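You operate a simulated robot arm through the tools that you are given. There is no shell and no other tool. Be economical: measure what you need, move in short steps, check, and stop when the job is done.

The job below is to be done with a simulated two-armed robot. You get a single attempt, and the scene is never put back.

JOB
Pick up the water bottle with one hand, pass it to the other hand and put it on the top of the bench with the ring press. Take the purple block on the top of the white shaker and put it away on the top of the bench with the ring press. Open the right red hood. Any order will do. Set down upright: water bottle.

The check looks at the end state, three seconds after you hand in, the way a careful person would. Anything else that was tipped, shoved, dropped, spilled or broken makes it a failure.

ROBOT AND FRAMES
Two 7-joint arms with two-finger parallel grippers on one trunk, on a base that drives. Base frame: it is fixed to the floor where the robot stands at the start and does not move with it; the origin is under the middle of the robot, x ahead of it, y to its left, z up; the surface under the hand at the start is at about z = 850. Readings come in mm, degrees, newtons and seconds.
The left shoulder is at the start at [70, 134, 1151], the right one opposite. With the tool pointing down near the work surface each hand reaches from about 180 to 640 mm from the robot's upright axis, wherever it stands, measured 20 degrees to its own side. Places, roughly: purple block [-2000, 750, 1000]; right red hood [-5600, -1800, 800]; top of the bench with the ring press [-500, 2800, 800]. Payload 1.57 kg a hand.
The tool frame of a hand sits at the grasp point between the pads (the TCP): z along the fingers, y along the line on which they close. The tips reach 30 mm beyond it. The gripper opens to 80 mm. The fingers are 17 mm wide and 12 mm thick; the gripper's body (40 by 82 mm) begins 80 mm behind the TCP.
Orientation is that of the tool frame in the base frame, as a unit quaternion [x, y, z, w]. With the fingers straight down and closing along the base's y, the tool's x points along the base's -x, its y along +y and its z along -z.

CONTROLS
- The arms move only by the tool move_arm. It takes "left_commands", "right_commands" or both (then of equal length, played together; a hand with none holds still); each is a list that holds one entry, the list of rows, each a list of 7 numbers: the shift along the tool's x, y, z in mm, then the turn, a rotation vector about the tool's x, y, z in rad, then the finger opening in mm, from 0 to 80. In form: [[[tx, ty, tz, ax, ay, az, gripper], ...]]. A call has 1 to 12 rows; each row is the pose to reach, as a shift and turn from the pose commanded when the call began, along the tool's axes at that moment. Rows are played at 5 a second. More than 50 mm and 8.6 degrees between two rows, or a gripper value outside its range, and nothing of the call is played. A pose out of reach is approached as far as the arm can. The call stops where the force on the tool passes 40 N (or 10 N more than at its start, if that is more) or the arm is blocked; 0.2 s more then pass. The fingers move at their own pace (about 153 mm/s each) and stop on an object; they squeeze with about 33 N. The grip force told is the motor's: it shows also when the fingers shut on nothing. Time passes only in rows, and 0.2 s behind the last, so rows that repeat a pose let the fingers close. It gives the time, the measured TCP pose, the force on the tool (base axes), the opening and the grip force at its end, in the units of the frame above (readings bear some noise), with the torque about the TCP (base axes, N m) and any sound that the robot's microphone picked up, and new pictures: "views" is both (left out), scene, wrist or none (wrist: the cameras of the hands that moved).
- Cameras (640 x 400 px; columns grow to the right, rows downward): "scene" is now at [140, 11.7, 1368.3]; the picture's right is [0.07, -1.00, 0.00], its down [-0.65, -0.04, -0.76] and it looks along [0.76, 0.05, -0.65] (base axes); focal length 282 px, centre (320, 200). "left" rides on the left gripper at [72, 7, -122] in its tool frame; the picture's right is [-0.09, 1.00, 0.00], its down [-0.84, -0.08, -0.54] and it looks along [-0.54, -0.05, 0.84] (tool axes); focal length 238 px, centre (320, 200). "right" rides on the right gripper at [72, -7, -122] in its tool frame; the picture's right is [0.09, 1.00, 0.00], its down [-0.84, 0.08, -0.54] and it looks along [-0.54, 0.05, 0.84] (tool axes); focal length 238 px, centre (320, 200). There is no depth. A picture from a camera that has moved, and an enlarged one, comes with that camera's place and axes in the base frame and with its lens. The place of the scene camera against the robot may be out by one fixed shift of up to 12 mm in any direction.
- raise_lower(by): slides the trunk up (or, below 0, down) by that many mm; the arms and the scene camera ride with it, the base frame stays. It gives what a move gives, with no picture.
- steer(legs): drives the robot by 1 to 6 legs, each [ahead, left, turn to the left] in mm, mm and degrees, along the robot's own axes; the way and the turn of a leg run together, so that a leg with both is an arc; at most 1500 mm and 180 degrees a leg. The arms and the cameras ride along, it lands a little off, and it stops where it bumps. It gives what a move gives, and a new picture of the scene camera.
- pan_tilt(pan, tilt): turns the head with the scene camera to pan (to the left, within 86 degrees either way) and tilt (down, from -29 to 69), counted from straight ahead of the robot. It gives what a move gives, and a new picture of the scene camera.
- zoom(camera, box): a new picture of the part [left, top, right, bottom] of that camera's present view, enlarged. No time passes.
- sign_off(): hands the job in; it is judged then, once.

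Go step by step. Nothing tells you exact positions but the pictures and the camera data: compare them with the known pose of the tool, close in by small moves and look again before you grip or let go. The budget is 165 turns and 260 pictures, counting those below and the enlarged ones. Unless the task says otherwise, let go and move clear before handing in.

The tools are called as a command line: name --argument value ..., lists and objects as JSON in quotes. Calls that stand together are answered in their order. move_arm: Moves the arms, as the interface text tells. Its arguments: {"type":"object","properties":{"left_commands":{"type":"array"},"right_commands":{"type":"array"},"views":{"type":"string","enum":["both","scene","wrist","none"]}},"required":[]} The other tools are called the same way: raise_lower (by) slides the trunk up or down; steer (legs) drives the base; pan_tilt (pan, tilt) turns the head that bears the scene camera; zoom (camera, box) takes an enlarged picture of a part of a camera's view; sign_off () hands the job in.

At the start:

```text
time_s: 0.0
left_tool_pos: [444.3, 308.0, 1075.7]
left_tcp_rot: [-0.001, 1.0, -0.001, 0.0]
left_ft_force: [-0.1, -0.5, -0.6]
left_ft_torque: [-0.03, 0.0, -0.01]
left_grip_width: 79.9
left_gripper_force: 0.2
right_tool_pos: [427.2, -141.9, 1085.8]
right_tcp_rot: [0.0, 1.0, 0.001, 0.001]
right_ft_force: [-0.1, 0.2, -0.2]
right_ft_torque: [-0.02, 0.0, -0.01]
right_grip_width: 79.9
right_gripper_force: 0.1
trunk travel left (down, up): [-725.0, 215.0]
robot x, y, heading: [1.1, 0.5, 0.0]
head pan, tilt: [3.8, 40.5]
```

scene: 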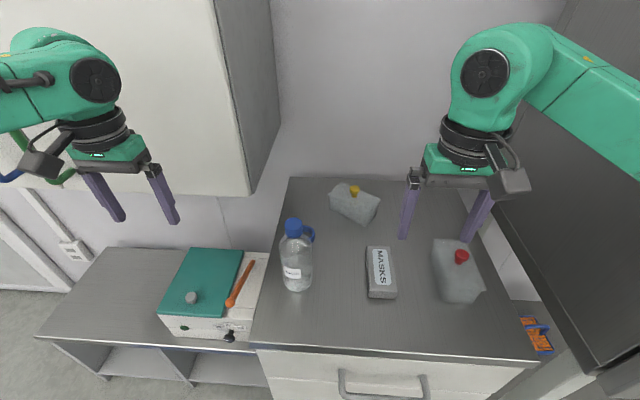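
right: 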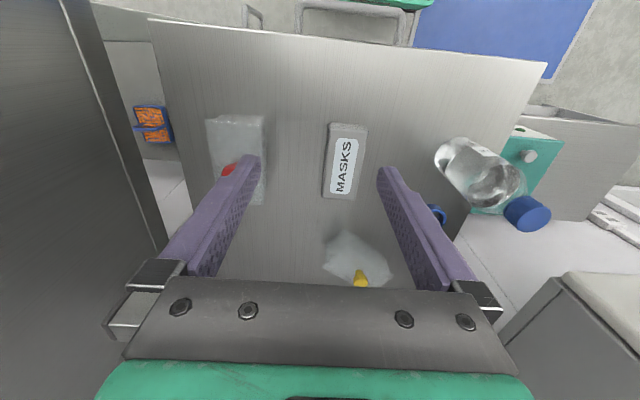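
left: 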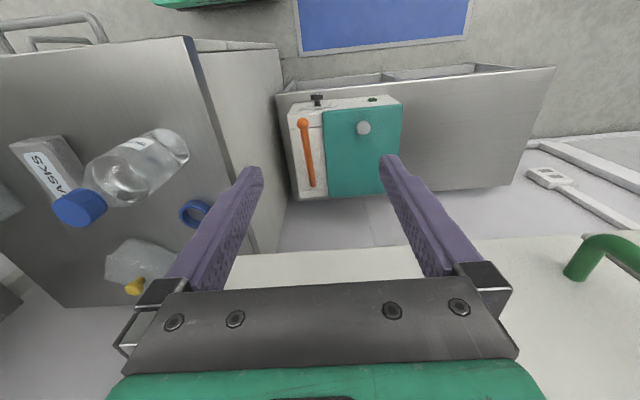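

The bottle stands on the bench ahead at about [470, 80], with a blue ring near its cap. I'll look closer before I move.

zoom --camera "scene" --box '[240, 180, 400, 310]'

zoom --camera "left" --box '[40, 110, 240, 290]'

```text
3.08 times, centred on (320, 245) of scene
camera zoom: at [140.0, 11.7, 1368.3], right [0.07, -1.0, 0.0], down [-0.65, -0.04, -0.76], along [0.76, 0.05, -0.65], focal length 867 px, centre (320, 62)
```

zoom: 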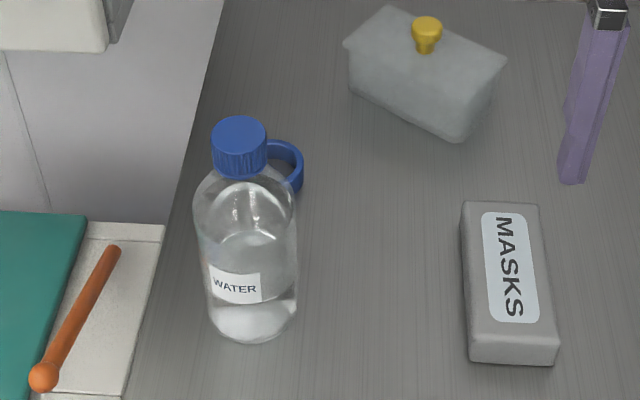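

```text
2.22 times, centred on (140, 200) of left
camera zoom: at [372.5, 314.3, 1196.3], right [0.09, 1.0, 0.0], down [0.84, -0.08, 0.54], along [0.54, -0.05, -0.84], focal length 530 px, centre (720, 200)
```

zoom: 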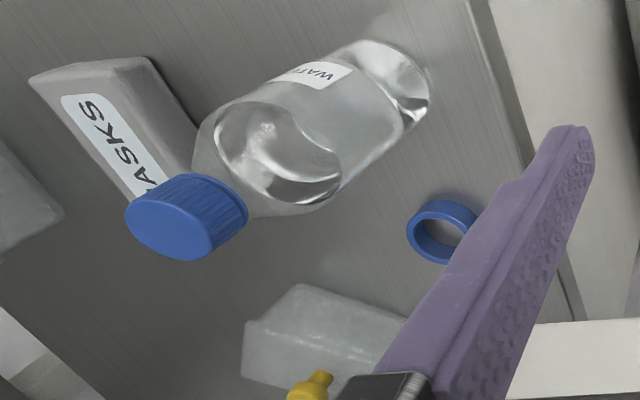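

The ring lies separately behind the bottle, whose axis is near [484, 81] with the cap top at about z 1020. I'll bring the right hand over the cap and check.

move_arm --right_commands '[[[-10, 40, 0, 0, 0, 0, 80], [-20, 80, 0, 0, 0, 0, 80], [-30, 120, 0, 0, 0, 0, 80], [-40, 160, 0, 0, 0, 0, 80], [-50, 200, 0, 0, 0, 0, 80], [-57, 222, 0, 0, 0, 0, 80]]]'

```text
time_s: 1.4
left_tool_pos: [442.4, 309.2, 1073.4]
left_tcp_rot: [-0.001, 1.0, -0.001, 0.0]
left_ft_force: [0.4, 0.5, 0.5]
left_ft_torque: [-0.02, 0.0, 0.01]
left_grip_width: 79.8
left_gripper_force: 0.2
right_tool_pos: [484.5, 82.1, 1084.9]
right_tcp_rot: [0.0, 1.0, 0.0, 0.001]
right_ft_force: [-0.1, 0.5, 0.7]
right_ft_torque: [0.0, 0.0, 0.0]
right_grip_width: 80.1
right_gripper_force: 0.1
trunk travel left (down, up): [-725.0, 215.0]
robot x, y, heading: [-2.1, 1.1, -0.1]
head pan, tilt: [3.8, 40.5]
camera scene: at [139.7, 12.9, 1368.4], right [0.07, -1.0, 0.0], down [-0.65, -0.04, -0.76], along [0.76, 0.05, -0.65], focal length 282 px, centre (320, 200)
camera right: at [411.6, 74.2, 1206.3], right [-0.09, 1.0, 0.0], down [0.84, 0.08, 0.54], along [0.54, 0.05, -0.84], focal length 238 px, centre (320, 200)
```

scene: 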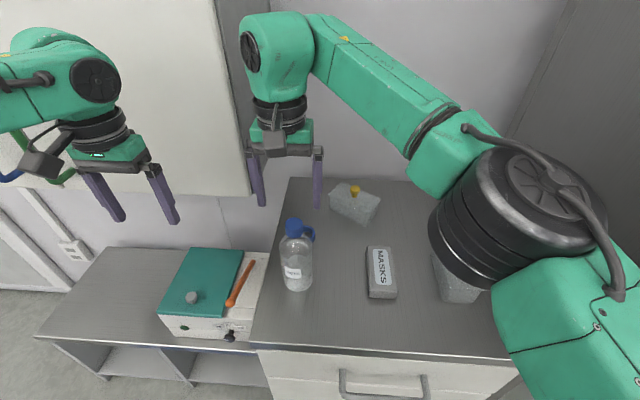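
right: 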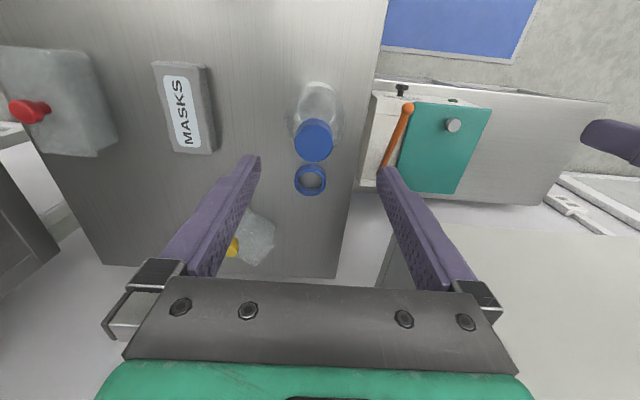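

From the wrist views the cap's top centre is at about [477, 74, 1016], so the scene camera is off by about 12 mm in x and 7 mm in y. I'll line up and lower part of the way.

move_arm --right_commands '[[[8, -8, 0, 0, 0, 0, 80], [8, -8, 25, 0, 0, 0, 80], [8, -8, 40, 0, 0, 0, 80]]]'

```text
time_s: 2.2
left_tool_pos: [444.5, 308.3, 1073.6]
left_tcp_rot: [-0.001, 1.0, 0.0, 0.0]
left_ft_force: [-0.6, 0.3, -0.5]
left_ft_torque: [0.01, -0.03, 0.02]
left_grip_width: 80.2
left_gripper_force: 0.0
right_tool_pos: [476.5, 72.7, 1044.5]
right_tcp_rot: [0.0, 1.0, 0.0, 0.0]
right_ft_force: [0.1, -0.5, -0.1]
right_ft_torque: [0.0, -0.01, -0.01]
right_grip_width: 80.0
right_gripper_force: 0.0
trunk travel left (down, up): [-725.0, 215.0]
robot x, y, heading: [0.3, 1.4, 0.1]
head pan, tilt: [3.8, 40.5]
camera scene: at [140.4, 11.8, 1368.3], right [0.07, -1.0, 0.0], down [-0.65, -0.04, -0.76], along [0.76, 0.05, -0.65], focal length 282 px, centre (320, 200)
camera right: at [403.6, 65.5, 1166.1], right [-0.09, 1.0, 0.0], down [0.84, 0.08, 0.54], along [0.54, 0.05, -0.84], focal length 238 px, centre (320, 200)
```

scene: 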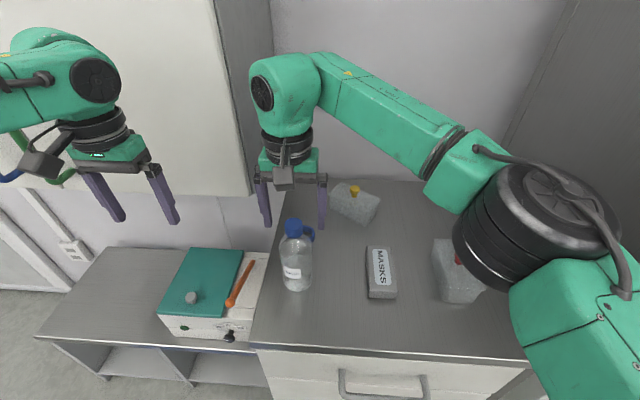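
right: 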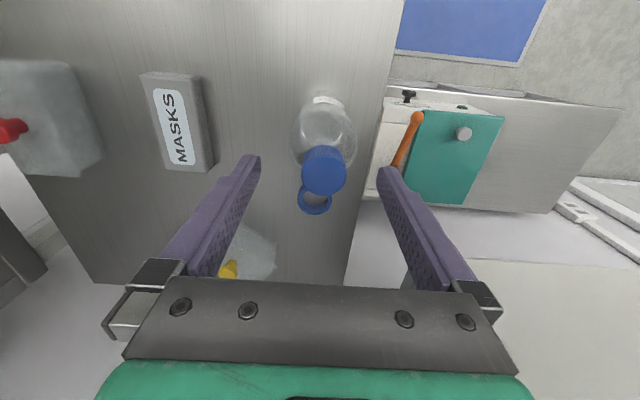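

The cap is centred between the fingers. I'll lower to z 1012 and close.

move_arm --right_commands '[[[0, 1.5, 16, 0, 0, 0, 80], [0, 1.5, 32, 0, 0, 0, 80], [0, 1.5, 32, 0, 0, 0, 50], [0, 1.5, 32, 0, 0, 0, 25], [0, 1.5, 32, 0, 0, 0, 20], [0, 1.5, 32, 0, 0, 0, 20]]]'

```text
time_s: 3.6
left_tool_pos: [443.2, 307.2, 1073.7]
left_tcp_rot: [-0.001, 1.0, 0.0, 0.0]
left_ft_force: [0.5, -0.7, -0.3]
left_ft_torque: [0.01, 0.03, -0.04]
left_grip_width: 79.9
left_gripper_force: 0.1
right_tool_pos: [475.0, 73.1, 1012.9]
right_tcp_rot: [0.0, 1.0, 0.001, 0.0]
right_ft_force: [0.9, 1.3, 2.6]
right_ft_torque: [0.04, -0.08, 0.01]
right_grip_width: 35.6
right_gripper_force: 33.2
trunk travel left (down, up): [-725.0, 215.0]
robot x, y, heading: [2.2, 1.5, -0.2]
head pan, tilt: [3.8, 40.5]
camera scene: at [139.7, 12.2, 1368.4], right [0.07, -1.0, 0.0], down [-0.65, -0.04, -0.76], along [0.76, 0.05, -0.65], focal length 282 px, centre (320, 200)
camera right: at [402.8, 67.0, 1134.8], right [-0.09, 1.0, 0.0], down [0.84, 0.08, 0.54], along [0.54, 0.05, -0.84], focal length 238 px, centre (320, 200)
```

scene: 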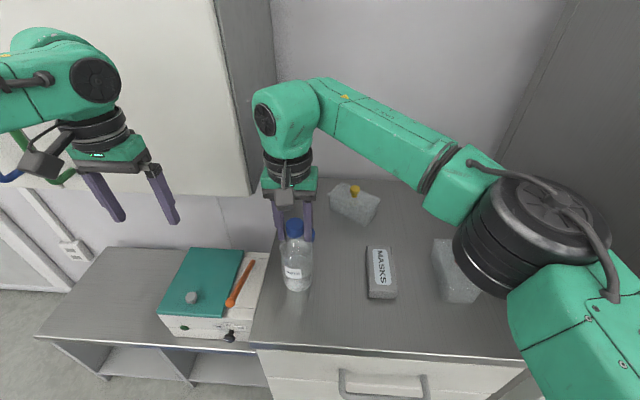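
right: 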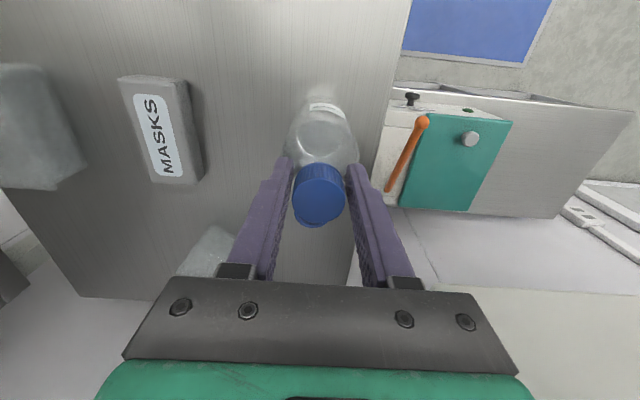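

The cap is held at 35.6 mm. I'll lift the bottle 100 mm and pitch the left hand to horizontal, out to the side.

move_arm --right_commands '[[[0, 0, -10, 0, 0, 0, 20], [0, 0, -20, 0, 0, 0, 20], [0, 0, -30, 0, 0, 0, 20], [0, 0, -40, 0, 0, 0, 20], [0, 0, -50, 0, 0, 0, 20], [0, 0, -60, 0, 0, 0, 20], [0, 0, -70, 0, 0, 0, 20], [0, 0, -80, 0, 0, 0, 20], [0, 0, -90, 0, 0, 0, 20], [0, 0, -100, 0, 0, 0, 20], [0, 0, -100, 0, 0, 0, 20]]]' --left_commands '[[[0, 0, 0, 0, -0.1428, 0, 80], [0, 0, 0, 0, -0.2856, 0, 80], [0, 0, 0, 0, -0.4284, 0, 80], [0, 0, 0, 0, -0.5712, 0, 80], [0, 0, 0, 0, -0.714, 0, 80], [0, 0, 0, 0, -0.8568, 0, 80], [0, 0, 0, 0, -0.9996, 0, 80], [0, 0, 0, 0, -1.1424, 0, 80], [0, 0, 0, 0, -1.2852, 0, 80], [0, 0, 0, 0, -1.428, 0, 80], [0, 0, 0, 0, -1.5708, 0, 80]]]'

```text
time_s: 5.9
left_tool_pos: [479.4, 346.9, 1175.8]
left_tcp_rot: [0.013, 0.675, 0.052, 0.736]
left_ft_force: [-0.2, -0.5, 0.0]
left_ft_torque: [0.02, 0.01, 0.01]
left_grip_width: 80.0
left_gripper_force: 0.1
left hand out of reach, approached as far as the arm can: row 8, 9, 10, 11
right_tool_pos: [476.2, 73.1, 1112.9]
right_tcp_rot: [0.001, 1.0, 0.001, 0.002]
right_ft_force: [-0.5, -0.3, -2.5]
right_ft_torque: [-0.02, 0.01, 0.0]
right_grip_width: 30.9
right_gripper_force: 33.1
trunk travel left (down, up): [-725.0, 215.0]
robot x, y, heading: [0.7, 1.7, 0.0]
head pan, tilt: [3.8, 40.5]
stopped in row 11 (left hand): the arm was blocked; the commanded pose is now the measured one
camera scene: at [140.4, 11.2, 1368.3], right [0.07, -1.0, 0.0], down [-0.65, -0.04, -0.76], along [0.76, 0.05, -0.65], focal length 282 px, centre (320, 200)
camera right: at [403.6, 65.9, 1233.6], right [-0.09, 1.0, 0.0], down [0.84, 0.08, 0.54], along [0.54, 0.05, -0.84], focal length 238 px, centre (320, 200)
camera left: at [364.6, 354.1, 1094.2], right [-0.07, 0.98, 0.18], down [-0.6, -0.18, 0.78], along [0.79, -0.06, 0.61], focal length 238 px, centre (320, 200)
```

scene: 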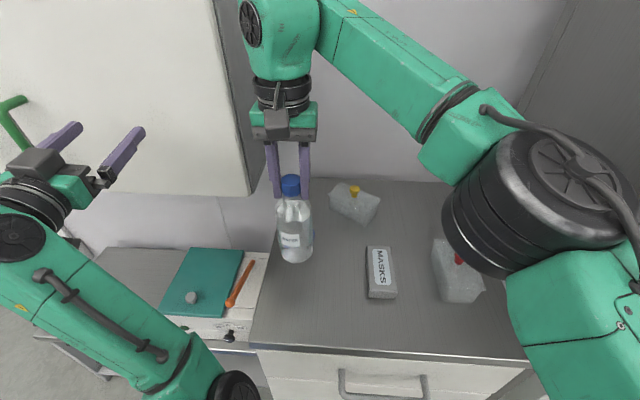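
right: 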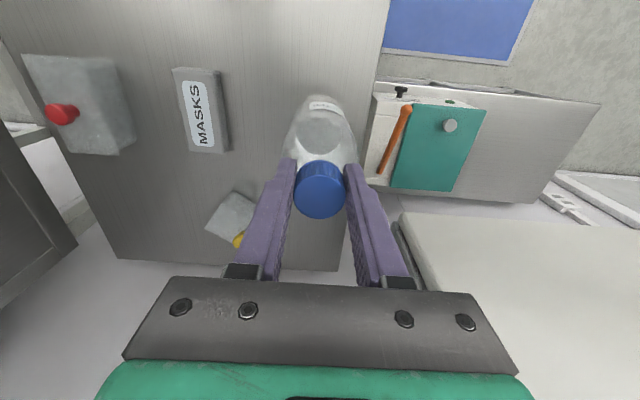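
left: 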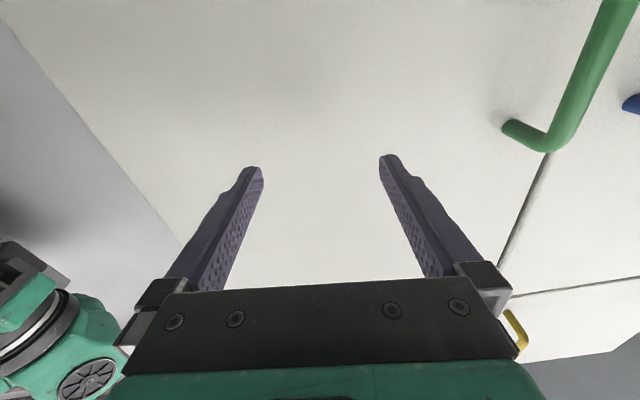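

The left hand pitched the wrong way, leaving its camera underneath and the arm at its limit. I'll bring it back to pointing down, then yaw it so it can point to the right with the camera on top. A wall cabinet corner sits at about [577, 184, 1000], so I'll stay in front of that.

move_arm --left_commands '[[[5, 0, -10, 0, 0.14, 0, 80], [10, 0, -20, 0, 0.28, 0, 80], [15, 0, -30, 0, 0.42, 0, 80], [20, 0, -40, 0, 0.56, 0, 80], [25, 0, -50, 0, 0.7, 0, 80], [30, 0, -60, 0, 0.84, 0, 80], [35, 0, -60, 0, 0.98, 0, 80], [40, 0, -60, 0, 1.12, 0, 80], [40, 0, -60, 0, 1.26, 0, 80], [40, 0, -60, 0, 1.4, 0, 80], [40, 0, -60, 0, 1.48, 0, 80]]]' --views "none"

```text
time_s: 8.3
left_tool_pos: [422.8, 347.6, 1128.5]
left_tcp_rot: [-0.024, 0.995, 0.043, 0.086]
left_ft_force: [-0.5, 0.1, 0.5]
left_ft_torque: [-0.03, -0.01, 0.01]
left_grip_width: 79.8
left_gripper_force: 0.0
right_tool_pos: [476.8, 73.0, 1111.9]
right_tcp_rot: [0.0, 1.0, 0.0, 0.0]
right_ft_force: [-0.1, -0.2, -3.2]
right_ft_torque: [0.01, 0.04, 0.01]
right_grip_width: 31.2
right_gripper_force: 32.5
trunk travel left (down, up): [-725.0, 215.0]
robot x, y, heading: [3.1, 0.2, 0.1]
head pan, tilt: [3.8, 40.5]
```

Next is the yaw of the left hand, so that the fingers close along x and the camera is on the right.

move_arm --left_commands '[[[0, 0, 0, -0.006, 0.018, -0.138, 80], [0, 0, 0, -0.012, 0.037, -0.276, 80], [0, 0, 0, -0.018, 0.055, -0.414, 80], [0, 0, 0, -0.024, 0.073, -0.552, 80], [0, 0, 0, -0.03, 0.092, -0.69, 80], [0, 0, 0, -0.037, 0.11, -0.827, 80], [0, 0, 0, -0.043, 0.128, -0.965, 80], [0, 0, 0, -0.049, 0.147, -1.103, 80], [0, 0, 0, -0.055, 0.165, -1.241, 80], [0, 0, 0, -0.061, 0.183, -1.379, 80], [0, 0, 0, -0.067, 0.2015, -1.517, 80]]]' --views "scene"

```text
time_s: 10.7
left_tool_pos: [423.7, 346.4, 1129.4]
left_tcp_rot: [0.708, -0.707, 0.0, -0.001]
left_ft_force: [0.3, -0.2, -0.6]
left_ft_torque: [0.0, 0.02, -0.01]
left_grip_width: 80.3
left_gripper_force: 0.1
right_tool_pos: [475.3, 73.3, 1112.0]
right_tcp_rot: [0.001, 1.0, 0.001, 0.0]
right_ft_force: [0.4, 0.5, -3.5]
right_ft_torque: [0.0, -0.01, -0.01]
right_grip_width: 31.0
right_gripper_force: 32.8
trunk travel left (down, up): [-725.0, 215.0]
robot x, y, heading: [-2.0, -0.1, -0.2]
head pan, tilt: [3.8, 40.5]
camera scene: at [140.7, 12.0, 1368.3], right [0.07, -1.0, 0.0], down [-0.65, -0.04, -0.76], along [0.76, 0.05, -0.65], focal length 282 px, centre (320, 200)
```

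scene: 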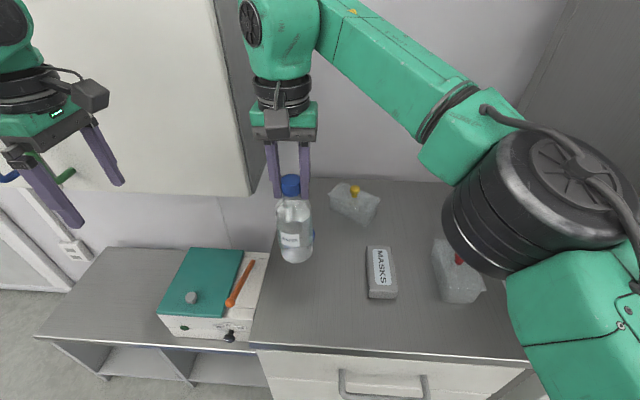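

Now I'll tilt the left fingers toward the right (-y) by about 75° and lower to z of about 1015.

move_arm --left_commands '[[[0, 0, 11, 0, 0.13, 0, 80], [0, 0, 22, 0, 0.26, 0, 80], [0, 0, 33, 0, 0.39, 0, 80], [0, 0, 44, 0, 0.52, 0, 80], [0, 0, 55, 0, 0.65, 0, 80], [0, 0, 66, 0, 0.78, 0, 80], [0, 0, 77, 0, 0.91, 0, 80], [0, 0, 88, 0, 1.04, 0, 80], [0, 0, 101, 0, 1.17, 0, 80], [0, 0, 114, 0, 1.3, 0, 80]]]'

```text
time_s: 12.9
left_tool_pos: [425.2, 347.5, 1014.6]
left_tcp_rot: [-0.562, 0.563, -0.429, -0.428]
left_ft_force: [0.2, -0.1, -0.8]
left_ft_torque: [0.0, 0.0, 0.0]
left_grip_width: 79.9
left_gripper_force: 0.2
right_tool_pos: [476.0, 73.6, 1112.4]
right_tcp_rot: [0.001, 1.0, 0.0, 0.0]
right_ft_force: [0.8, 0.0, -3.5]
right_ft_torque: [0.0, 0.06, 0.01]
right_grip_width: 31.0
right_gripper_force: 33.1
trunk travel left (down, up): [-725.0, 215.0]
robot x, y, heading: [4.7, 1.6, -0.2]
head pan, tilt: [3.8, 40.5]
camera scene: at [141.4, 12.7, 1368.2], right [0.07, -1.0, 0.0], down [-0.65, -0.04, -0.76], along [0.76, 0.05, -0.65], focal length 282 px, centre (320, 200)
camera left: at [419.5, 445.9, 1116.3], right [-1.0, 0.03, -0.09], down [0.08, 0.74, -0.66], along [0.05, -0.67, -0.74], focal length 238 px, centre (320, 200)
```

scene: 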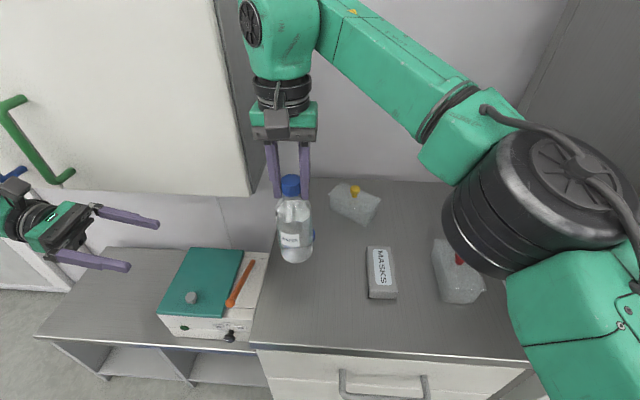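
left: 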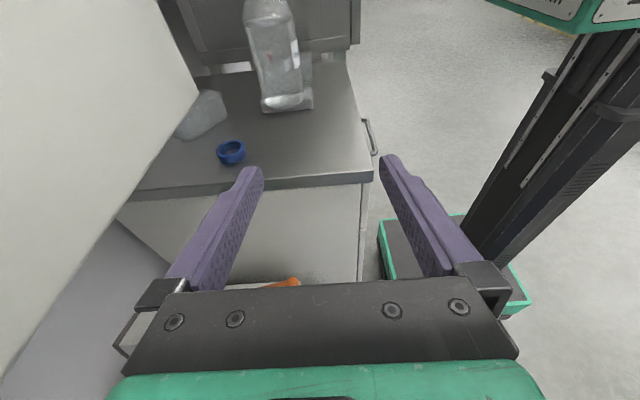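

The left hand is level with the bottle body. I'll approach to y of about 190 at the bottle's x and check the alignment.

move_arm --left_commands '[[[0, -25, 0, 0, 0, 0, 80], [0, -51, 0, 0, 0, 0, 80], [14, -51, 48, 0, 0, 0, 80], [28, -51, 96, 0, 0, 0, 80], [42, -51, 144, 0, 0, 0, 80]]]'

```text
time_s: 14.1
left_tool_pos: [471.8, 197.1, 1016.8]
left_tcp_rot: [-0.563, 0.564, -0.428, -0.427]
left_ft_force: [0.1, 0.0, 0.6]
left_ft_torque: [0.02, -0.05, 0.03]
left_grip_width: 80.0
left_gripper_force: 0.1
right_tool_pos: [475.0, 73.6, 1114.2]
right_tcp_rot: [0.001, 1.0, -0.001, 0.001]
right_ft_force: [-0.6, -0.4, -2.5]
right_ft_torque: [-0.03, 0.01, 0.02]
right_grip_width: 30.8
right_gripper_force: 33.3
trunk travel left (down, up): [-725.0, 215.0]
robot x, y, heading: [0.7, 3.1, 0.1]
head pan, tilt: [3.8, 40.5]
camera scene: at [139.2, 12.1, 1368.5], right [0.07, -1.0, 0.0], down [-0.65, -0.04, -0.76], along [0.76, 0.05, -0.65], focal length 282 px, centre (320, 200)
camera left: at [467.2, 295.1, 1119.2], right [-1.0, 0.03, -0.09], down [0.08, 0.75, -0.66], along [0.05, -0.66, -0.75], focal length 238 px, centre (320, 200)
```

scene: 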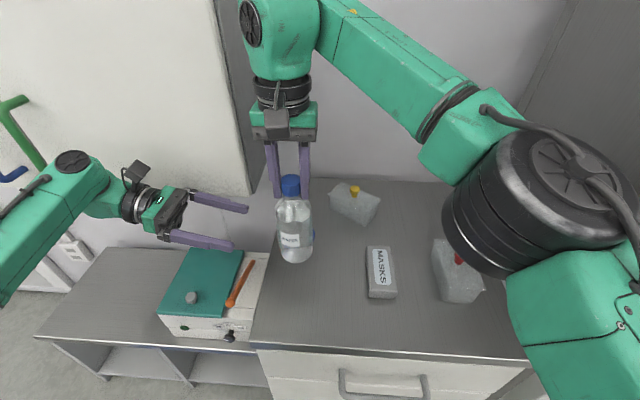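
left: 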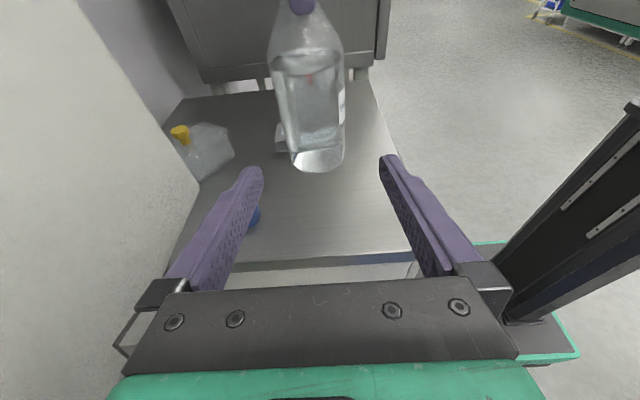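

The alignment is good. I'll advance the left hand around the body without closing yet.

move_arm --left_commands '[[[11, -1, 40, 0, 0, 0, 80], [22, -1, 80, 0, 0, 0, 80], [28, -1, 100, 0, 0, 0, 80], [33, -1, 118, 0, 0, 0, 80]]]'

```text
time_s: 15.1
left_tool_pos: [474.1, 72.1, 1018.2]
left_tcp_rot: [-0.563, 0.565, -0.427, -0.426]
left_ft_force: [0.6, 0.0, -0.4]
left_ft_torque: [-0.01, -0.02, 0.02]
left_grip_width: 80.1
left_gripper_force: 0.1
right_tool_pos: [477.5, 72.9, 1112.8]
right_tcp_rot: [0.0, 1.0, 0.0, 0.0]
right_ft_force: [0.3, 0.9, -3.4]
right_ft_torque: [0.02, -0.01, -0.01]
right_grip_width: 30.9
right_gripper_force: 32.3
trunk travel left (down, up): [-725.0, 215.0]
robot x, y, heading: [-0.4, -0.9, -0.1]
head pan, tilt: [3.8, 40.5]
camera scene: at [141.0, 10.9, 1368.2], right [0.07, -1.0, 0.0], down [-0.65, -0.04, -0.76], along [0.76, 0.05, -0.65], focal length 282 px, centre (320, 200)
camera left: at [469.5, 170.7, 1118.8], right [-1.0, 0.03, -0.09], down [0.08, 0.75, -0.66], along [0.05, -0.66, -0.75], focal length 238 px, centre (320, 200)
```

scene: 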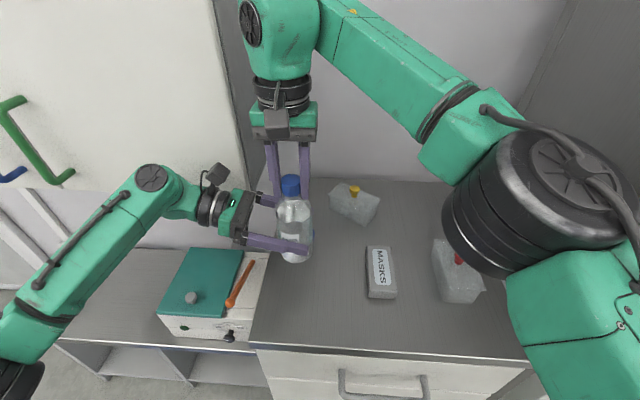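
left: 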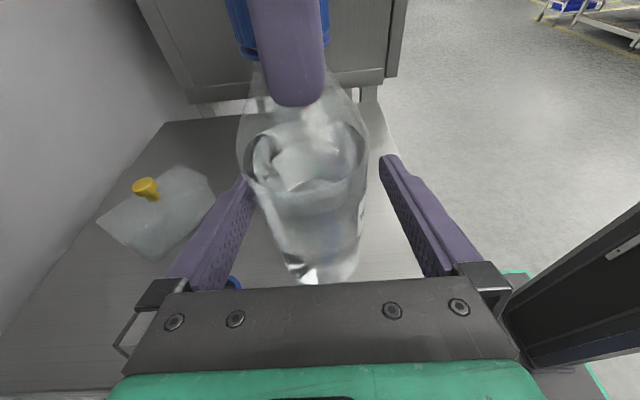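

The bottle sits about 3 mm toward the far finger, so I'll shift by that and close the left hand on the body.

move_arm --left_commands '[[[0, -2.5, 0, 0, 0, 0, 80], [0, -2.5, 0, 0, 0, 0, 70], [0, -2.5, 0, 0, 0, 0, 64], [0, -2.5, 0, 0, 0, 0, 58], [0, -2.5, 0, 0, 0, 0, 50], [0, -2.5, 0, 0, 0, 0, 50]]]'

```text
time_s: 16.5
left_tool_pos: [477.8, 73.7, 1015.7]
left_tcp_rot: [0.563, -0.563, 0.428, 0.427]
left_ft_force: [20.3, -0.6, -0.2]
left_ft_torque: [0.01, 0.86, -0.03]
left_grip_width: 62.5
left_gripper_force: 33.3
right_tool_pos: [474.8, 73.4, 1112.2]
right_tcp_rot: [-0.001, 1.0, 0.0, -0.001]
right_ft_force: [-20.6, 0.5, -0.4]
right_ft_torque: [-0.04, 1.07, 0.05]
right_grip_width: 30.8
right_gripper_force: 33.1
trunk travel left (down, up): [-725.0, 215.0]
robot x, y, heading: [-0.4, -1.4, 0.2]
head pan, tilt: [3.8, 40.5]
camera scene: at [140.6, 11.9, 1368.3], right [0.07, -1.0, 0.0], down [-0.65, -0.04, -0.76], along [0.76, 0.05, -0.65], focal length 282 px, centre (320, 200)
camera left: at [472.4, 172.7, 1118.6], right [-1.0, 0.02, -0.09], down [0.08, 0.75, -0.66], along [0.05, -0.66, -0.75], focal length 238 px, centre (320, 200)
```

scene: 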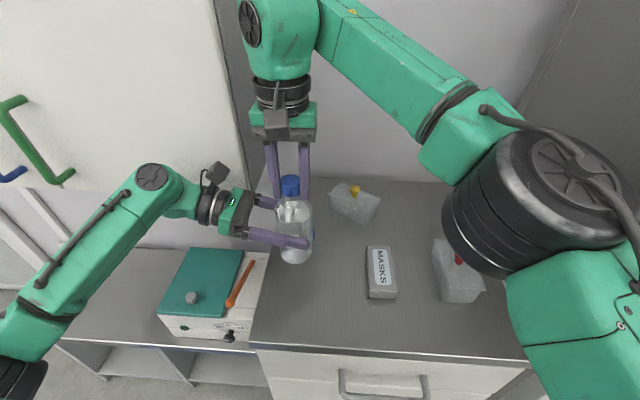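
left: 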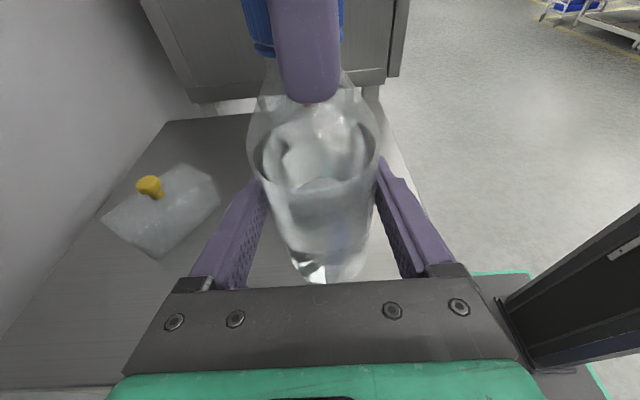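

The left hand grips at 62.5 mm with about 20 N of side load, so I'll relax it in +x and then open the right hand.

move_arm --left_commands '[[[0, -1.5, 0, 0, 0, 0, 50], [0, -3, 0, 0, 0, 0, 50]]]' --views "none"

```text
time_s: 17.1
left_tool_pos: [480.4, 74.2, 1016.4]
left_tcp_rot: [-0.563, 0.564, -0.428, -0.426]
left_ft_force: [9.8, 1.4, -2.2]
left_ft_torque: [-0.16, -0.09, 0.07]
left_grip_width: 62.3
left_gripper_force: 33.4
right_tool_pos: [476.9, 74.4, 1112.9]
right_tcp_rot: [0.001, 1.0, -0.001, 0.001]
right_ft_force: [-9.0, -1.2, 1.8]
right_ft_torque: [-0.01, 0.96, -0.05]
right_grip_width: 31.0
right_gripper_force: 33.2
trunk travel left (down, up): [-725.0, 215.0]
robot x, y, heading: [0.5, -1.0, -0.0]
head pan, tilt: [3.8, 40.5]
```

move_arm --left_commands '[[[0, -1.5, 0, 0, 0, 0, 50], [0, -2, 0, 0, 0, 0, 50], [0, -2, 0, 0, 0, 0, 50], [0, -2, 0, 0, 0, 0, 50], [0, -2, 0, 0, 0, 0, 50], [0, -2, 0, 0, 0, 0, 50], [0, -2, 0, 0, 0, 0, 50]]]' --right_commands '[[[0, 0, 0, 0, 0, 0, 20], [0, 0, 0, 0, 0, 0, 20], [0, 0, 0, 0, 0, 0, 45], [0, 0, 0, 0, 0, 0, 80], [0, 0, 0, 0, 0, 0, 80], [0, 0, -40, 0, 0, 0, 80], [0, 0, -80, 0, 0, 0, 80]]]'

```text
time_s: 18.7
left_tool_pos: [480.7, 74.8, 1017.8]
left_tcp_rot: [-0.562, 0.564, -0.428, -0.427]
left_ft_force: [-0.3, -0.4, -0.2]
left_ft_torque: [0.03, 0.01, 0.0]
left_grip_width: 62.3
left_gripper_force: 33.0
right_tool_pos: [466.5, 72.0, 1182.1]
right_tcp_rot: [0.0, 1.0, -0.001, 0.001]
right_ft_force: [0.0, -0.3, -0.1]
right_ft_torque: [-0.02, 0.0, -0.03]
right_grip_width: 79.9
right_gripper_force: 0.1
right hand out of reach, approached as far as the arm can: row 7
trunk travel left (down, up): [-725.0, 215.0]
robot x, y, heading: [1.4, -0.9, -0.1]
head pan, tilt: [3.8, 40.5]
camera scene: at [139.1, 12.0, 1368.4], right [0.07, -1.0, 0.0], down [-0.65, -0.04, -0.76], along [0.76, 0.05, -0.65], focal length 282 px, centre (320, 200)
camera right: at [392.7, 65.3, 1303.3], right [-0.09, 1.0, 0.0], down [0.84, 0.08, 0.54], along [0.54, 0.05, -0.84], focal length 238 px, centre (320, 200)
camera left: at [476.1, 172.2, 1119.2], right [-1.0, 0.03, -0.09], down [0.08, 0.75, -0.66], along [0.05, -0.66, -0.75], focal length 238 px, centre (320, 200)
```

scene: 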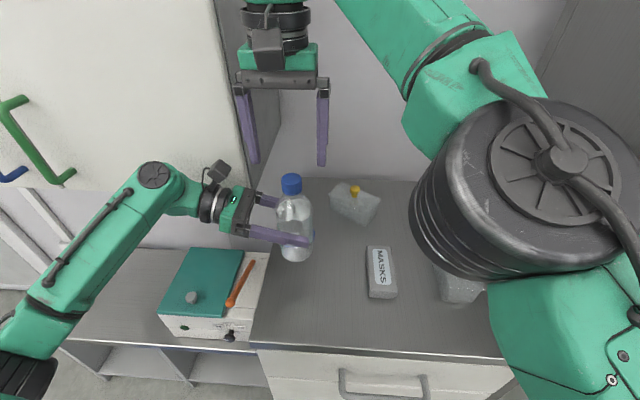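
right: 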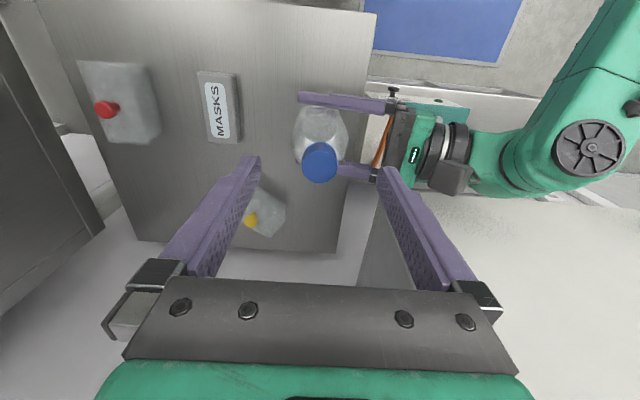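
left: 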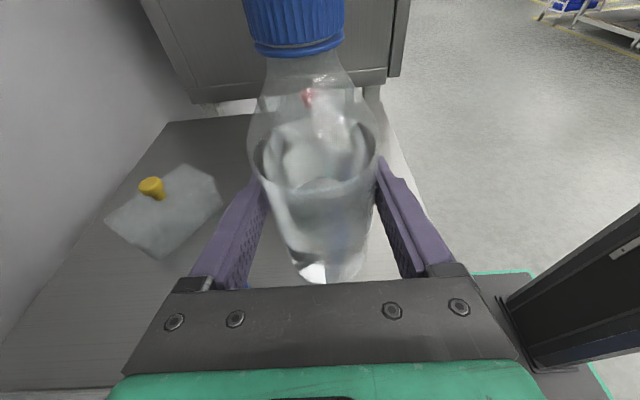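

The handover is done and the left hand holds the bottle upright. I'll tuck both hands toward the robot before driving.

move_arm --right_commands '[[[10, -40, 0, 0, 0, 0, 80], [20, -80, 5, 0, 0, 0, 80], [30, -120, 20, 0, 0, 0, 80], [40, -160, 40, 0, 0, 0, 80], [50, -200, 60, 0, 0, 0, 80], [60, -222, 80, 0, 0, 0, 80]]]' --left_commands '[[[0, 10, 0, 0, 0, 0, 50], [0, 20, 0, 0, 0, 0, 50], [-3, 30, -10, 0, 0, 0, 50], [-5, 40, -20, 0, 0, 0, 50], [-8, 50, -30, 0, 0, 0, 50], [-11, 60, -40, 0, 0, 0, 50]]]' --views "none"

pan_tilt --pan 70 --tilt 15

```text
time_s: 20.1
left_tool_pos: [422.2, 116.5, 1017.0]
left_tcp_rot: [-0.563, 0.564, -0.429, -0.426]
left_ft_force: [0.4, 0.0, -0.5]
left_ft_torque: [-0.02, 0.0, -0.02]
left_grip_width: 62.5
left_gripper_force: 33.1
right_tool_pos: [405.9, -150.3, 1101.3]
right_tcp_rot: [0.001, 1.0, 0.0, 0.001]
right_ft_force: [0.2, -0.2, 0.7]
right_ft_torque: [-0.02, -0.02, 0.0]
right_grip_width: 80.0
right_gripper_force: 0.1
trunk travel left (down, up): [-725.0, 215.0]
robot x, y, heading: [0.2, 3.2, -0.1]
head pan, tilt: [3.8, 40.5]
```

```text
time_s: 21.4
left_tool_pos: [422.8, 115.8, 1017.8]
left_tcp_rot: [-0.562, 0.564, -0.428, -0.428]
left_ft_force: [-0.6, 0.1, 0.2]
left_ft_torque: [-0.01, -0.02, -0.01]
left_grip_width: 62.4
left_gripper_force: 33.2
right_tool_pos: [407.5, -148.6, 1101.0]
right_tcp_rot: [0.001, 1.0, 0.0, 0.0]
right_ft_force: [-0.3, -0.4, 0.1]
right_ft_torque: [0.01, 0.0, -0.03]
right_grip_width: 79.9
right_gripper_force: 0.1
trunk travel left (down, up): [-725.0, 215.0]
robot x, y, heading: [4.0, -0.8, -0.2]
head pan, tilt: [70.0, 15.0]
camera scene: at [88.1, 94.0, 1408.5], right [0.94, -0.34, 0.0], down [-0.09, -0.24, -0.97], along [0.33, 0.91, -0.26], focal length 282 px, centre (320, 200)
```

scene: 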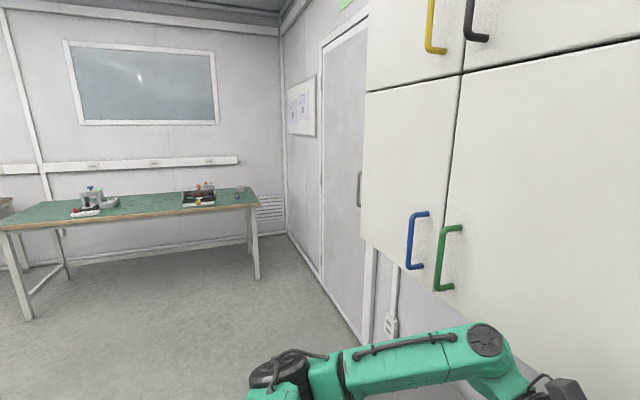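

The ring-press bench stands to the left, with its front edge at y of about 2170 and open floor in between. I'll zoom in on its contents.

zoom --camera "scene" --box '[0, 160, 280, 335]'

pan_tilt --pan 86 --tilt 45

```text
2.29 times, centred on (140, 248) of scene
camera zoom: at [88.1, 94.0, 1408.5], right [0.94, -0.34, 0.0], down [-0.09, -0.24, -0.97], along [0.33, 0.91, -0.26], focal length 644 px, centre (731, 91)
```

zoom: 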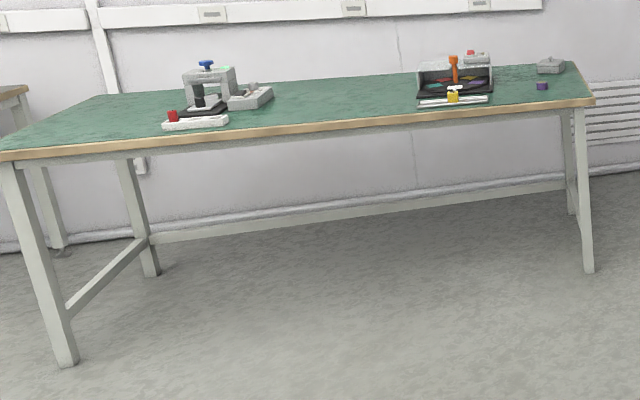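

```text
time_s: 22.4
left_tool_pos: [424.1, 115.8, 1017.2]
left_tcp_rot: [-0.562, 0.564, -0.428, -0.427]
left_ft_force: [-0.1, 0.9, 0.5]
left_ft_torque: [-0.04, 0.02, 0.0]
left_grip_width: 62.3
left_gripper_force: 33.3
right_tool_pos: [407.9, -148.6, 1101.8]
right_tcp_rot: [0.001, 1.0, 0.0, 0.001]
right_ft_force: [0.4, 0.3, 0.5]
right_ft_torque: [0.01, 0.0, 0.0]
right_grip_width: 80.0
right_gripper_force: 0.1
trunk travel left (down, up): [-725.0, 215.0]
robot x, y, heading: [-3.2, -2.2, -0.1]
head pan, tilt: [85.9, 45.0]
camera scene: at [61.8, 87.3, 1361.8], right [1.0, -0.07, 0.0], down [-0.05, -0.7, -0.71], along [0.05, 0.71, -0.71], focal length 282 px, centre (320, 200)
```

scene: 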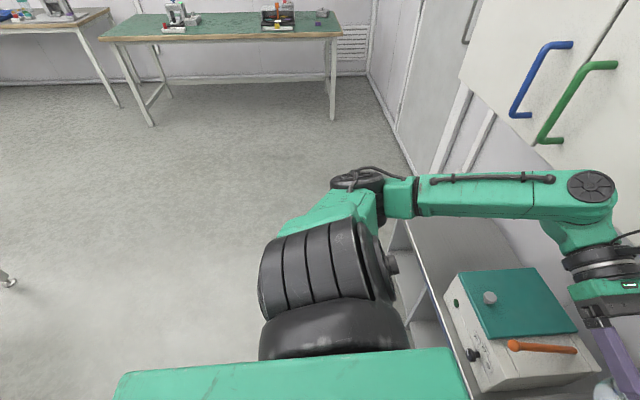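

There's a large free stretch of bench around [-380, 2400], between the press and the tray. I'll back off, turn left 90° and drive most of the way.

pan_tilt --pan 0 --tilt 30

steer --legs '[[-500, 0, 0], [0, 0, 90], [1300, -236, 0]]'

```text
time_s: 24.0
left_tool_pos: [424.0, 116.2, 1016.0]
left_tcp_rot: [-0.562, 0.565, -0.427, -0.428]
left_ft_force: [-1.0, 0.4, -0.1]
left_ft_torque: [0.01, -0.03, -0.01]
left_grip_width: 62.5
left_gripper_force: 33.3
right_tool_pos: [408.2, -149.4, 1101.4]
right_tcp_rot: [0.001, 1.0, -0.001, 0.0]
right_ft_force: [-0.6, 0.3, 0.2]
right_ft_torque: [0.01, -0.03, 0.01]
right_grip_width: 79.8
right_gripper_force: 0.0
trunk travel left (down, up): [-725.0, 215.0]
robot x, y, heading: [-3.8, -0.0, -0.0]
head pan, tilt: [0.0, 30.0]
camera scene: at [146.5, 6.3, 1384.3], right [0.0, -1.0, 0.0], down [-0.5, 0.0, -0.87], along [0.87, 0.0, -0.5], focal length 282 px, centre (320, 200)
```

scene: 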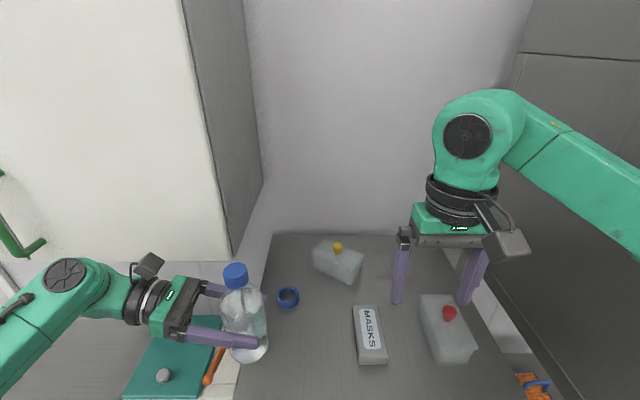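

```text
time_s: 37.0
left_tool_pos: [-387.4, 1728.0, 1018.4]
left_tcp_rot: [0.796, 0.0, 0.605, -0.002]
left_ft_force: [-1.2, -0.9, -0.5]
left_ft_torque: [0.01, -0.01, 0.0]
left_grip_width: 62.3
left_gripper_force: 33.0
right_tool_pos: [-122.8, 1712.9, 1101.4]
right_tcp_rot: [0.708, -0.707, -0.001, 0.0]
right_ft_force: [-0.3, -0.1, 0.2]
right_ft_torque: [0.01, -0.01, -0.02]
right_grip_width: 79.9
right_gripper_force: 0.1
trunk travel left (down, up): [-725.0, 215.0]
robot x, y, heading: [-269.9, 1304.8, 90.1]
head pan, tilt: [0.0, 30.0]
camera scene: at [-265.9, 1452.5, 1384.3], right [1.0, 0.0, 0.0], down [0.0, -0.5, -0.87], along [0.0, 0.87, -0.5], focal length 282 px, centre (320, 200)
```

scene: 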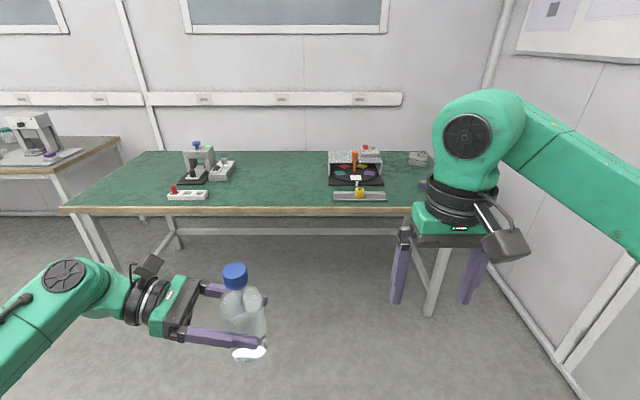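

Triangulating the two views puts the bench top at z of about 740 and its front edge at y of about 2500. I'll drive another 700 mm, shift left and look again.

steer --legs '[[700, 70, 0]]'

pan_tilt --pan 0 --tilt 45

```text
time_s: 40.9
left_tool_pos: [-458.0, 2428.5, 1018.6]
left_tcp_rot: [0.797, -0.001, 0.604, -0.001]
left_ft_force: [-0.3, -0.1, 0.3]
left_ft_torque: [0.01, 0.03, -0.02]
left_grip_width: 62.4
left_gripper_force: 32.6
right_tool_pos: [-191.6, 2413.5, 1101.2]
right_tcp_rot: [0.707, -0.707, -0.001, -0.001]
right_ft_force: [-0.7, 0.5, 0.1]
right_ft_torque: [-0.01, -0.01, 0.0]
right_grip_width: 80.0
right_gripper_force: 0.0
trunk travel left (down, up): [-725.0, 215.0]
robot x, y, heading: [-339.3, 2005.1, 90.5]
head pan, tilt: [0.0, 30.0]
camera scene: at [-336.4, 2152.8, 1384.4], right [1.0, 0.0, 0.0], down [0.0, -0.5, -0.87], along [0.0, 0.87, -0.5], focal length 282 px, centre (320, 200)
```

scene: 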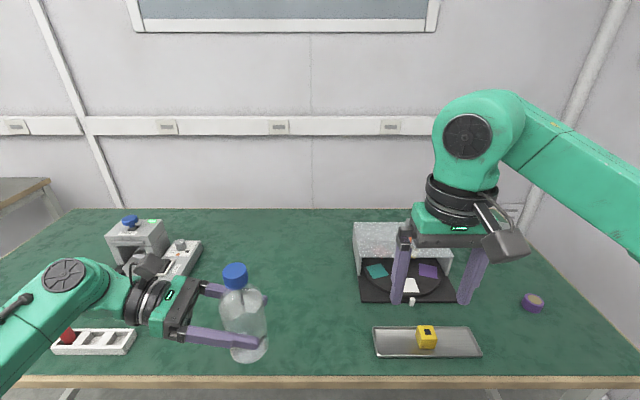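

```text
time_s: 41.6
left_tool_pos: [-458.3, 2429.7, 1016.7]
left_tcp_rot: [0.797, 0.0, 0.604, -0.001]
left_ft_force: [0.1, -0.1, 0.3]
left_ft_torque: [0.0, 0.0, -0.02]
left_grip_width: 62.4
left_gripper_force: 32.8
right_tool_pos: [-192.3, 2413.4, 1101.1]
right_tcp_rot: [-0.707, 0.708, 0.0, 0.001]
right_ft_force: [0.4, 0.3, -0.1]
right_ft_torque: [0.0, 0.0, -0.05]
right_grip_width: 79.9
right_gripper_force: 0.1
trunk travel left (down, up): [-725.0, 215.0]
robot x, y, heading: [-345.9, 2005.3, 90.1]
head pan, tilt: [0.0, 45.0]
camera scene: at [-336.4, 2144.4, 1361.7], right [1.0, 0.0, 0.0], down [0.0, -0.71, -0.71], along [0.0, 0.71, -0.71], focal length 282 px, centre (320, 200)
```

scene: 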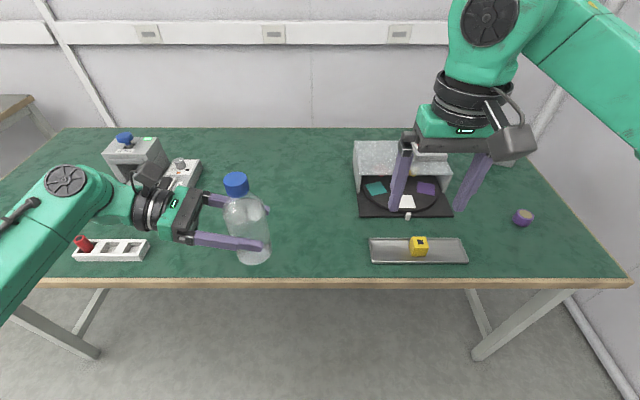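

The bench is confirmed at z of about 733 with its front edge at y of about 2496, and the area around x -458 is clear. I'll pull the right hand back and up, then drive in 210 mm.

move_arm --right_commands '[[[25, 0, -20, 0, 0, 0, 80], [50, 0, -40, 0, 0, 0, 80], [75, 0, -60, 0, 0, 0, 80], [100, 0, -70, 0, 0, 0, 80]]]' --views "none"

steer --legs '[[210, 0, 0]]'

raise_lower --by -160

pan_tilt --pan 20 --tilt 45

```text
time_s: 42.6
left_tool_pos: [-457.5, 2427.7, 1017.9]
left_tcp_rot: [0.797, -0.001, 0.604, -0.002]
left_ft_force: [-0.6, 0.4, 0.1]
left_ft_torque: [0.03, 0.02, 0.03]
left_grip_width: 62.3
left_gripper_force: 33.1
right_tool_pos: [-193.5, 2312.6, 1172.3]
right_tcp_rot: [0.707, -0.707, -0.001, -0.001]
right_ft_force: [0.0, 0.4, 0.3]
right_ft_torque: [0.02, -0.02, 0.02]
right_grip_width: 79.8
right_gripper_force: 0.0
trunk travel left (down, up): [-725.0, 215.0]
robot x, y, heading: [-340.2, 2004.0, 90.2]
head pan, tilt: [0.0, 45.0]
```

```text
time_s: 44.3
left_tool_pos: [-459.7, 2638.1, 1016.8]
left_tcp_rot: [0.797, -0.001, 0.604, -0.001]
left_ft_force: [0.6, -0.9, -3.4]
left_ft_torque: [-0.02, 0.0, 0.01]
left_grip_width: 62.1
left_gripper_force: 33.0
right_tool_pos: [-192.1, 2521.5, 1171.6]
right_tcp_rot: [-0.707, 0.707, 0.001, 0.001]
right_ft_force: [-0.3, -0.7, 0.1]
right_ft_torque: [0.02, 0.03, 0.01]
right_grip_width: 80.1
right_gripper_force: 0.0
trunk travel left (down, up): [-725.0, 215.0]
robot x, y, heading: [-341.4, 2215.8, 89.9]
head pan, tilt: [0.0, 45.0]
camera scene: at [-336.8, 2352.6, 1361.9], right [1.0, 0.0, 0.0], down [0.0, -0.71, -0.71], along [0.0, 0.71, -0.71], focal length 282 px, centre (320, 200)
```

scene: 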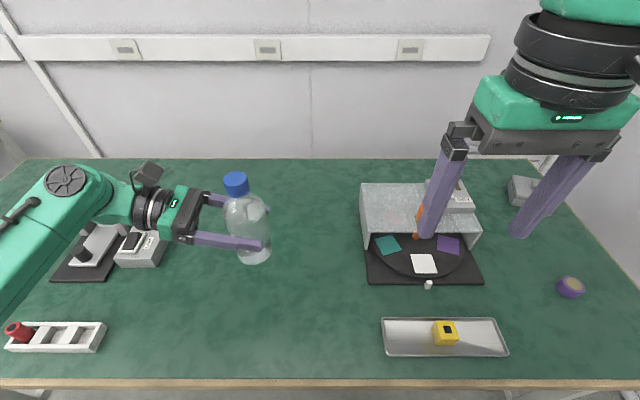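

```text
time_s: 46.1
left_tool_pos: [-458.1, 2639.9, 857.6]
left_tcp_rot: [0.796, 0.0, 0.605, -0.002]
left_ft_force: [-0.5, 0.1, -3.5]
left_ft_torque: [0.01, 0.0, 0.0]
left_grip_width: 62.4
left_gripper_force: 33.2
right_tool_pos: [-193.1, 2522.3, 1010.9]
right_tcp_rot: [-0.707, 0.708, 0.002, 0.001]
right_ft_force: [-0.4, 0.2, 0.5]
right_ft_torque: [0.0, 0.03, 0.03]
right_grip_width: 80.0
right_gripper_force: 0.1
trunk travel left (down, up): [-565.0, 375.0]
robot x, y, heading: [-342.0, 2213.9, 90.4]
head pan, tilt: [0.0, 45.0]
```

```text
time_s: 46.9
left_tool_pos: [-459.5, 2638.3, 857.5]
left_tcp_rot: [0.797, 0.0, 0.605, -0.002]
left_ft_force: [-0.7, -1.0, -3.7]
left_ft_torque: [-0.02, -0.01, 0.04]
left_grip_width: 62.3
left_gripper_force: 32.7
right_tool_pos: [-193.7, 2523.2, 1009.9]
right_tcp_rot: [-0.707, 0.707, 0.001, 0.0]
right_ft_force: [1.1, -0.2, -0.1]
right_ft_torque: [-0.04, 0.01, 0.01]
right_grip_width: 79.9
right_gripper_force: 0.2
trunk travel left (down, up): [-565.0, 375.0]
robot x, y, heading: [-340.5, 2212.6, 90.1]
head pan, tilt: [20.0, 45.0]
camera scene: at [-364.5, 2349.0, 1201.7], right [0.94, 0.34, 0.0], down [0.24, -0.66, -0.71], along [-0.24, 0.66, -0.71], focal length 282 px, centre (320, 200)
```

scene: 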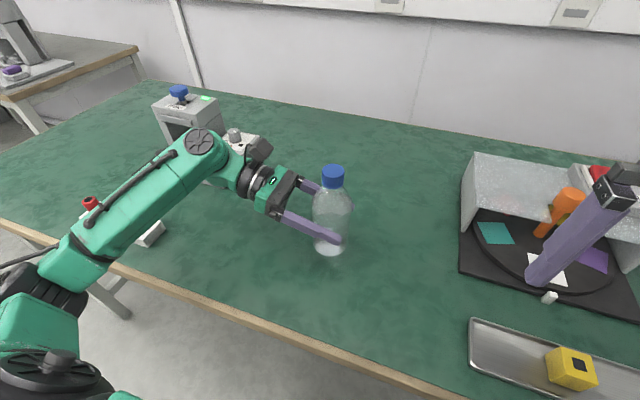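

Everything is clear, with the bottle base about 60 mm above the bench. I'll lower the trunk 35 mm more and check the height and the elbow clearance.

raise_lower --by -35

pan_tilt --pan 35 --tilt 50

```text
time_s: 47.7
left_tool_pos: [-457.6, 2635.7, 827.4]
left_tcp_rot: [0.796, -0.003, 0.606, -0.005]
left_ft_force: [-1.6, 1.9, 34.9]
left_ft_torque: [-0.12, 0.08, 0.05]
left_grip_width: 61.6
left_gripper_force: 33.3
right_tool_pos: [-191.7, 2519.6, 977.8]
right_tcp_rot: [0.708, -0.706, -0.003, -0.002]
right_ft_force: [-0.2, -0.2, 0.0]
right_ft_torque: [-0.05, 0.0, -0.03]
right_grip_width: 80.2
right_gripper_force: 0.1
trunk travel left (down, up): [-530.0, 410.0]
robot x, y, heading: [-340.5, 2217.5, 90.2]
head pan, tilt: [20.0, 45.0]
```

```text
time_s: 48.5
left_tool_pos: [-456.9, 2636.9, 826.3]
left_tcp_rot: [0.796, -0.002, 0.606, -0.005]
left_ft_force: [0.3, 4.4, 34.9]
left_ft_torque: [-0.2, -0.04, -0.06]
left_grip_width: 62.4
left_gripper_force: 33.3
right_tool_pos: [-192.4, 2520.1, 976.3]
right_tcp_rot: [-0.707, 0.708, 0.003, 0.002]
right_ft_force: [0.0, -1.1, -0.3]
right_ft_torque: [-0.02, -0.01, 0.02]
right_grip_width: 80.0
right_gripper_force: 0.0
trunk travel left (down, up): [-530.0, 410.0]
robot x, y, heading: [-341.7, 2213.8, 89.9]
head pan, tilt: [35.0, 50.0]
camera scene: at [-379.5, 2331.8, 1160.4], right [0.82, 0.57, 0.0], down [0.44, -0.62, -0.65], along [-0.37, 0.53, -0.76], focal length 282 px, centre (320, 200)
```

scene: 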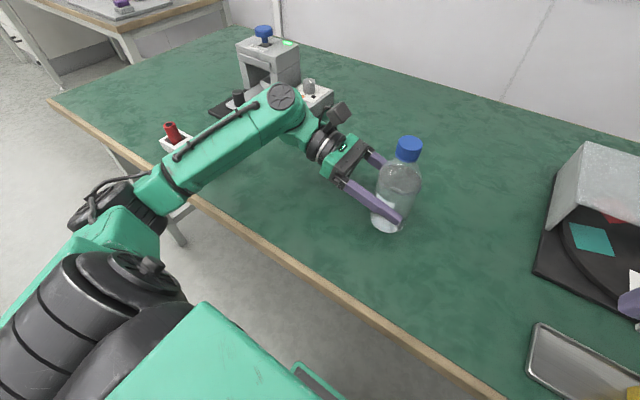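

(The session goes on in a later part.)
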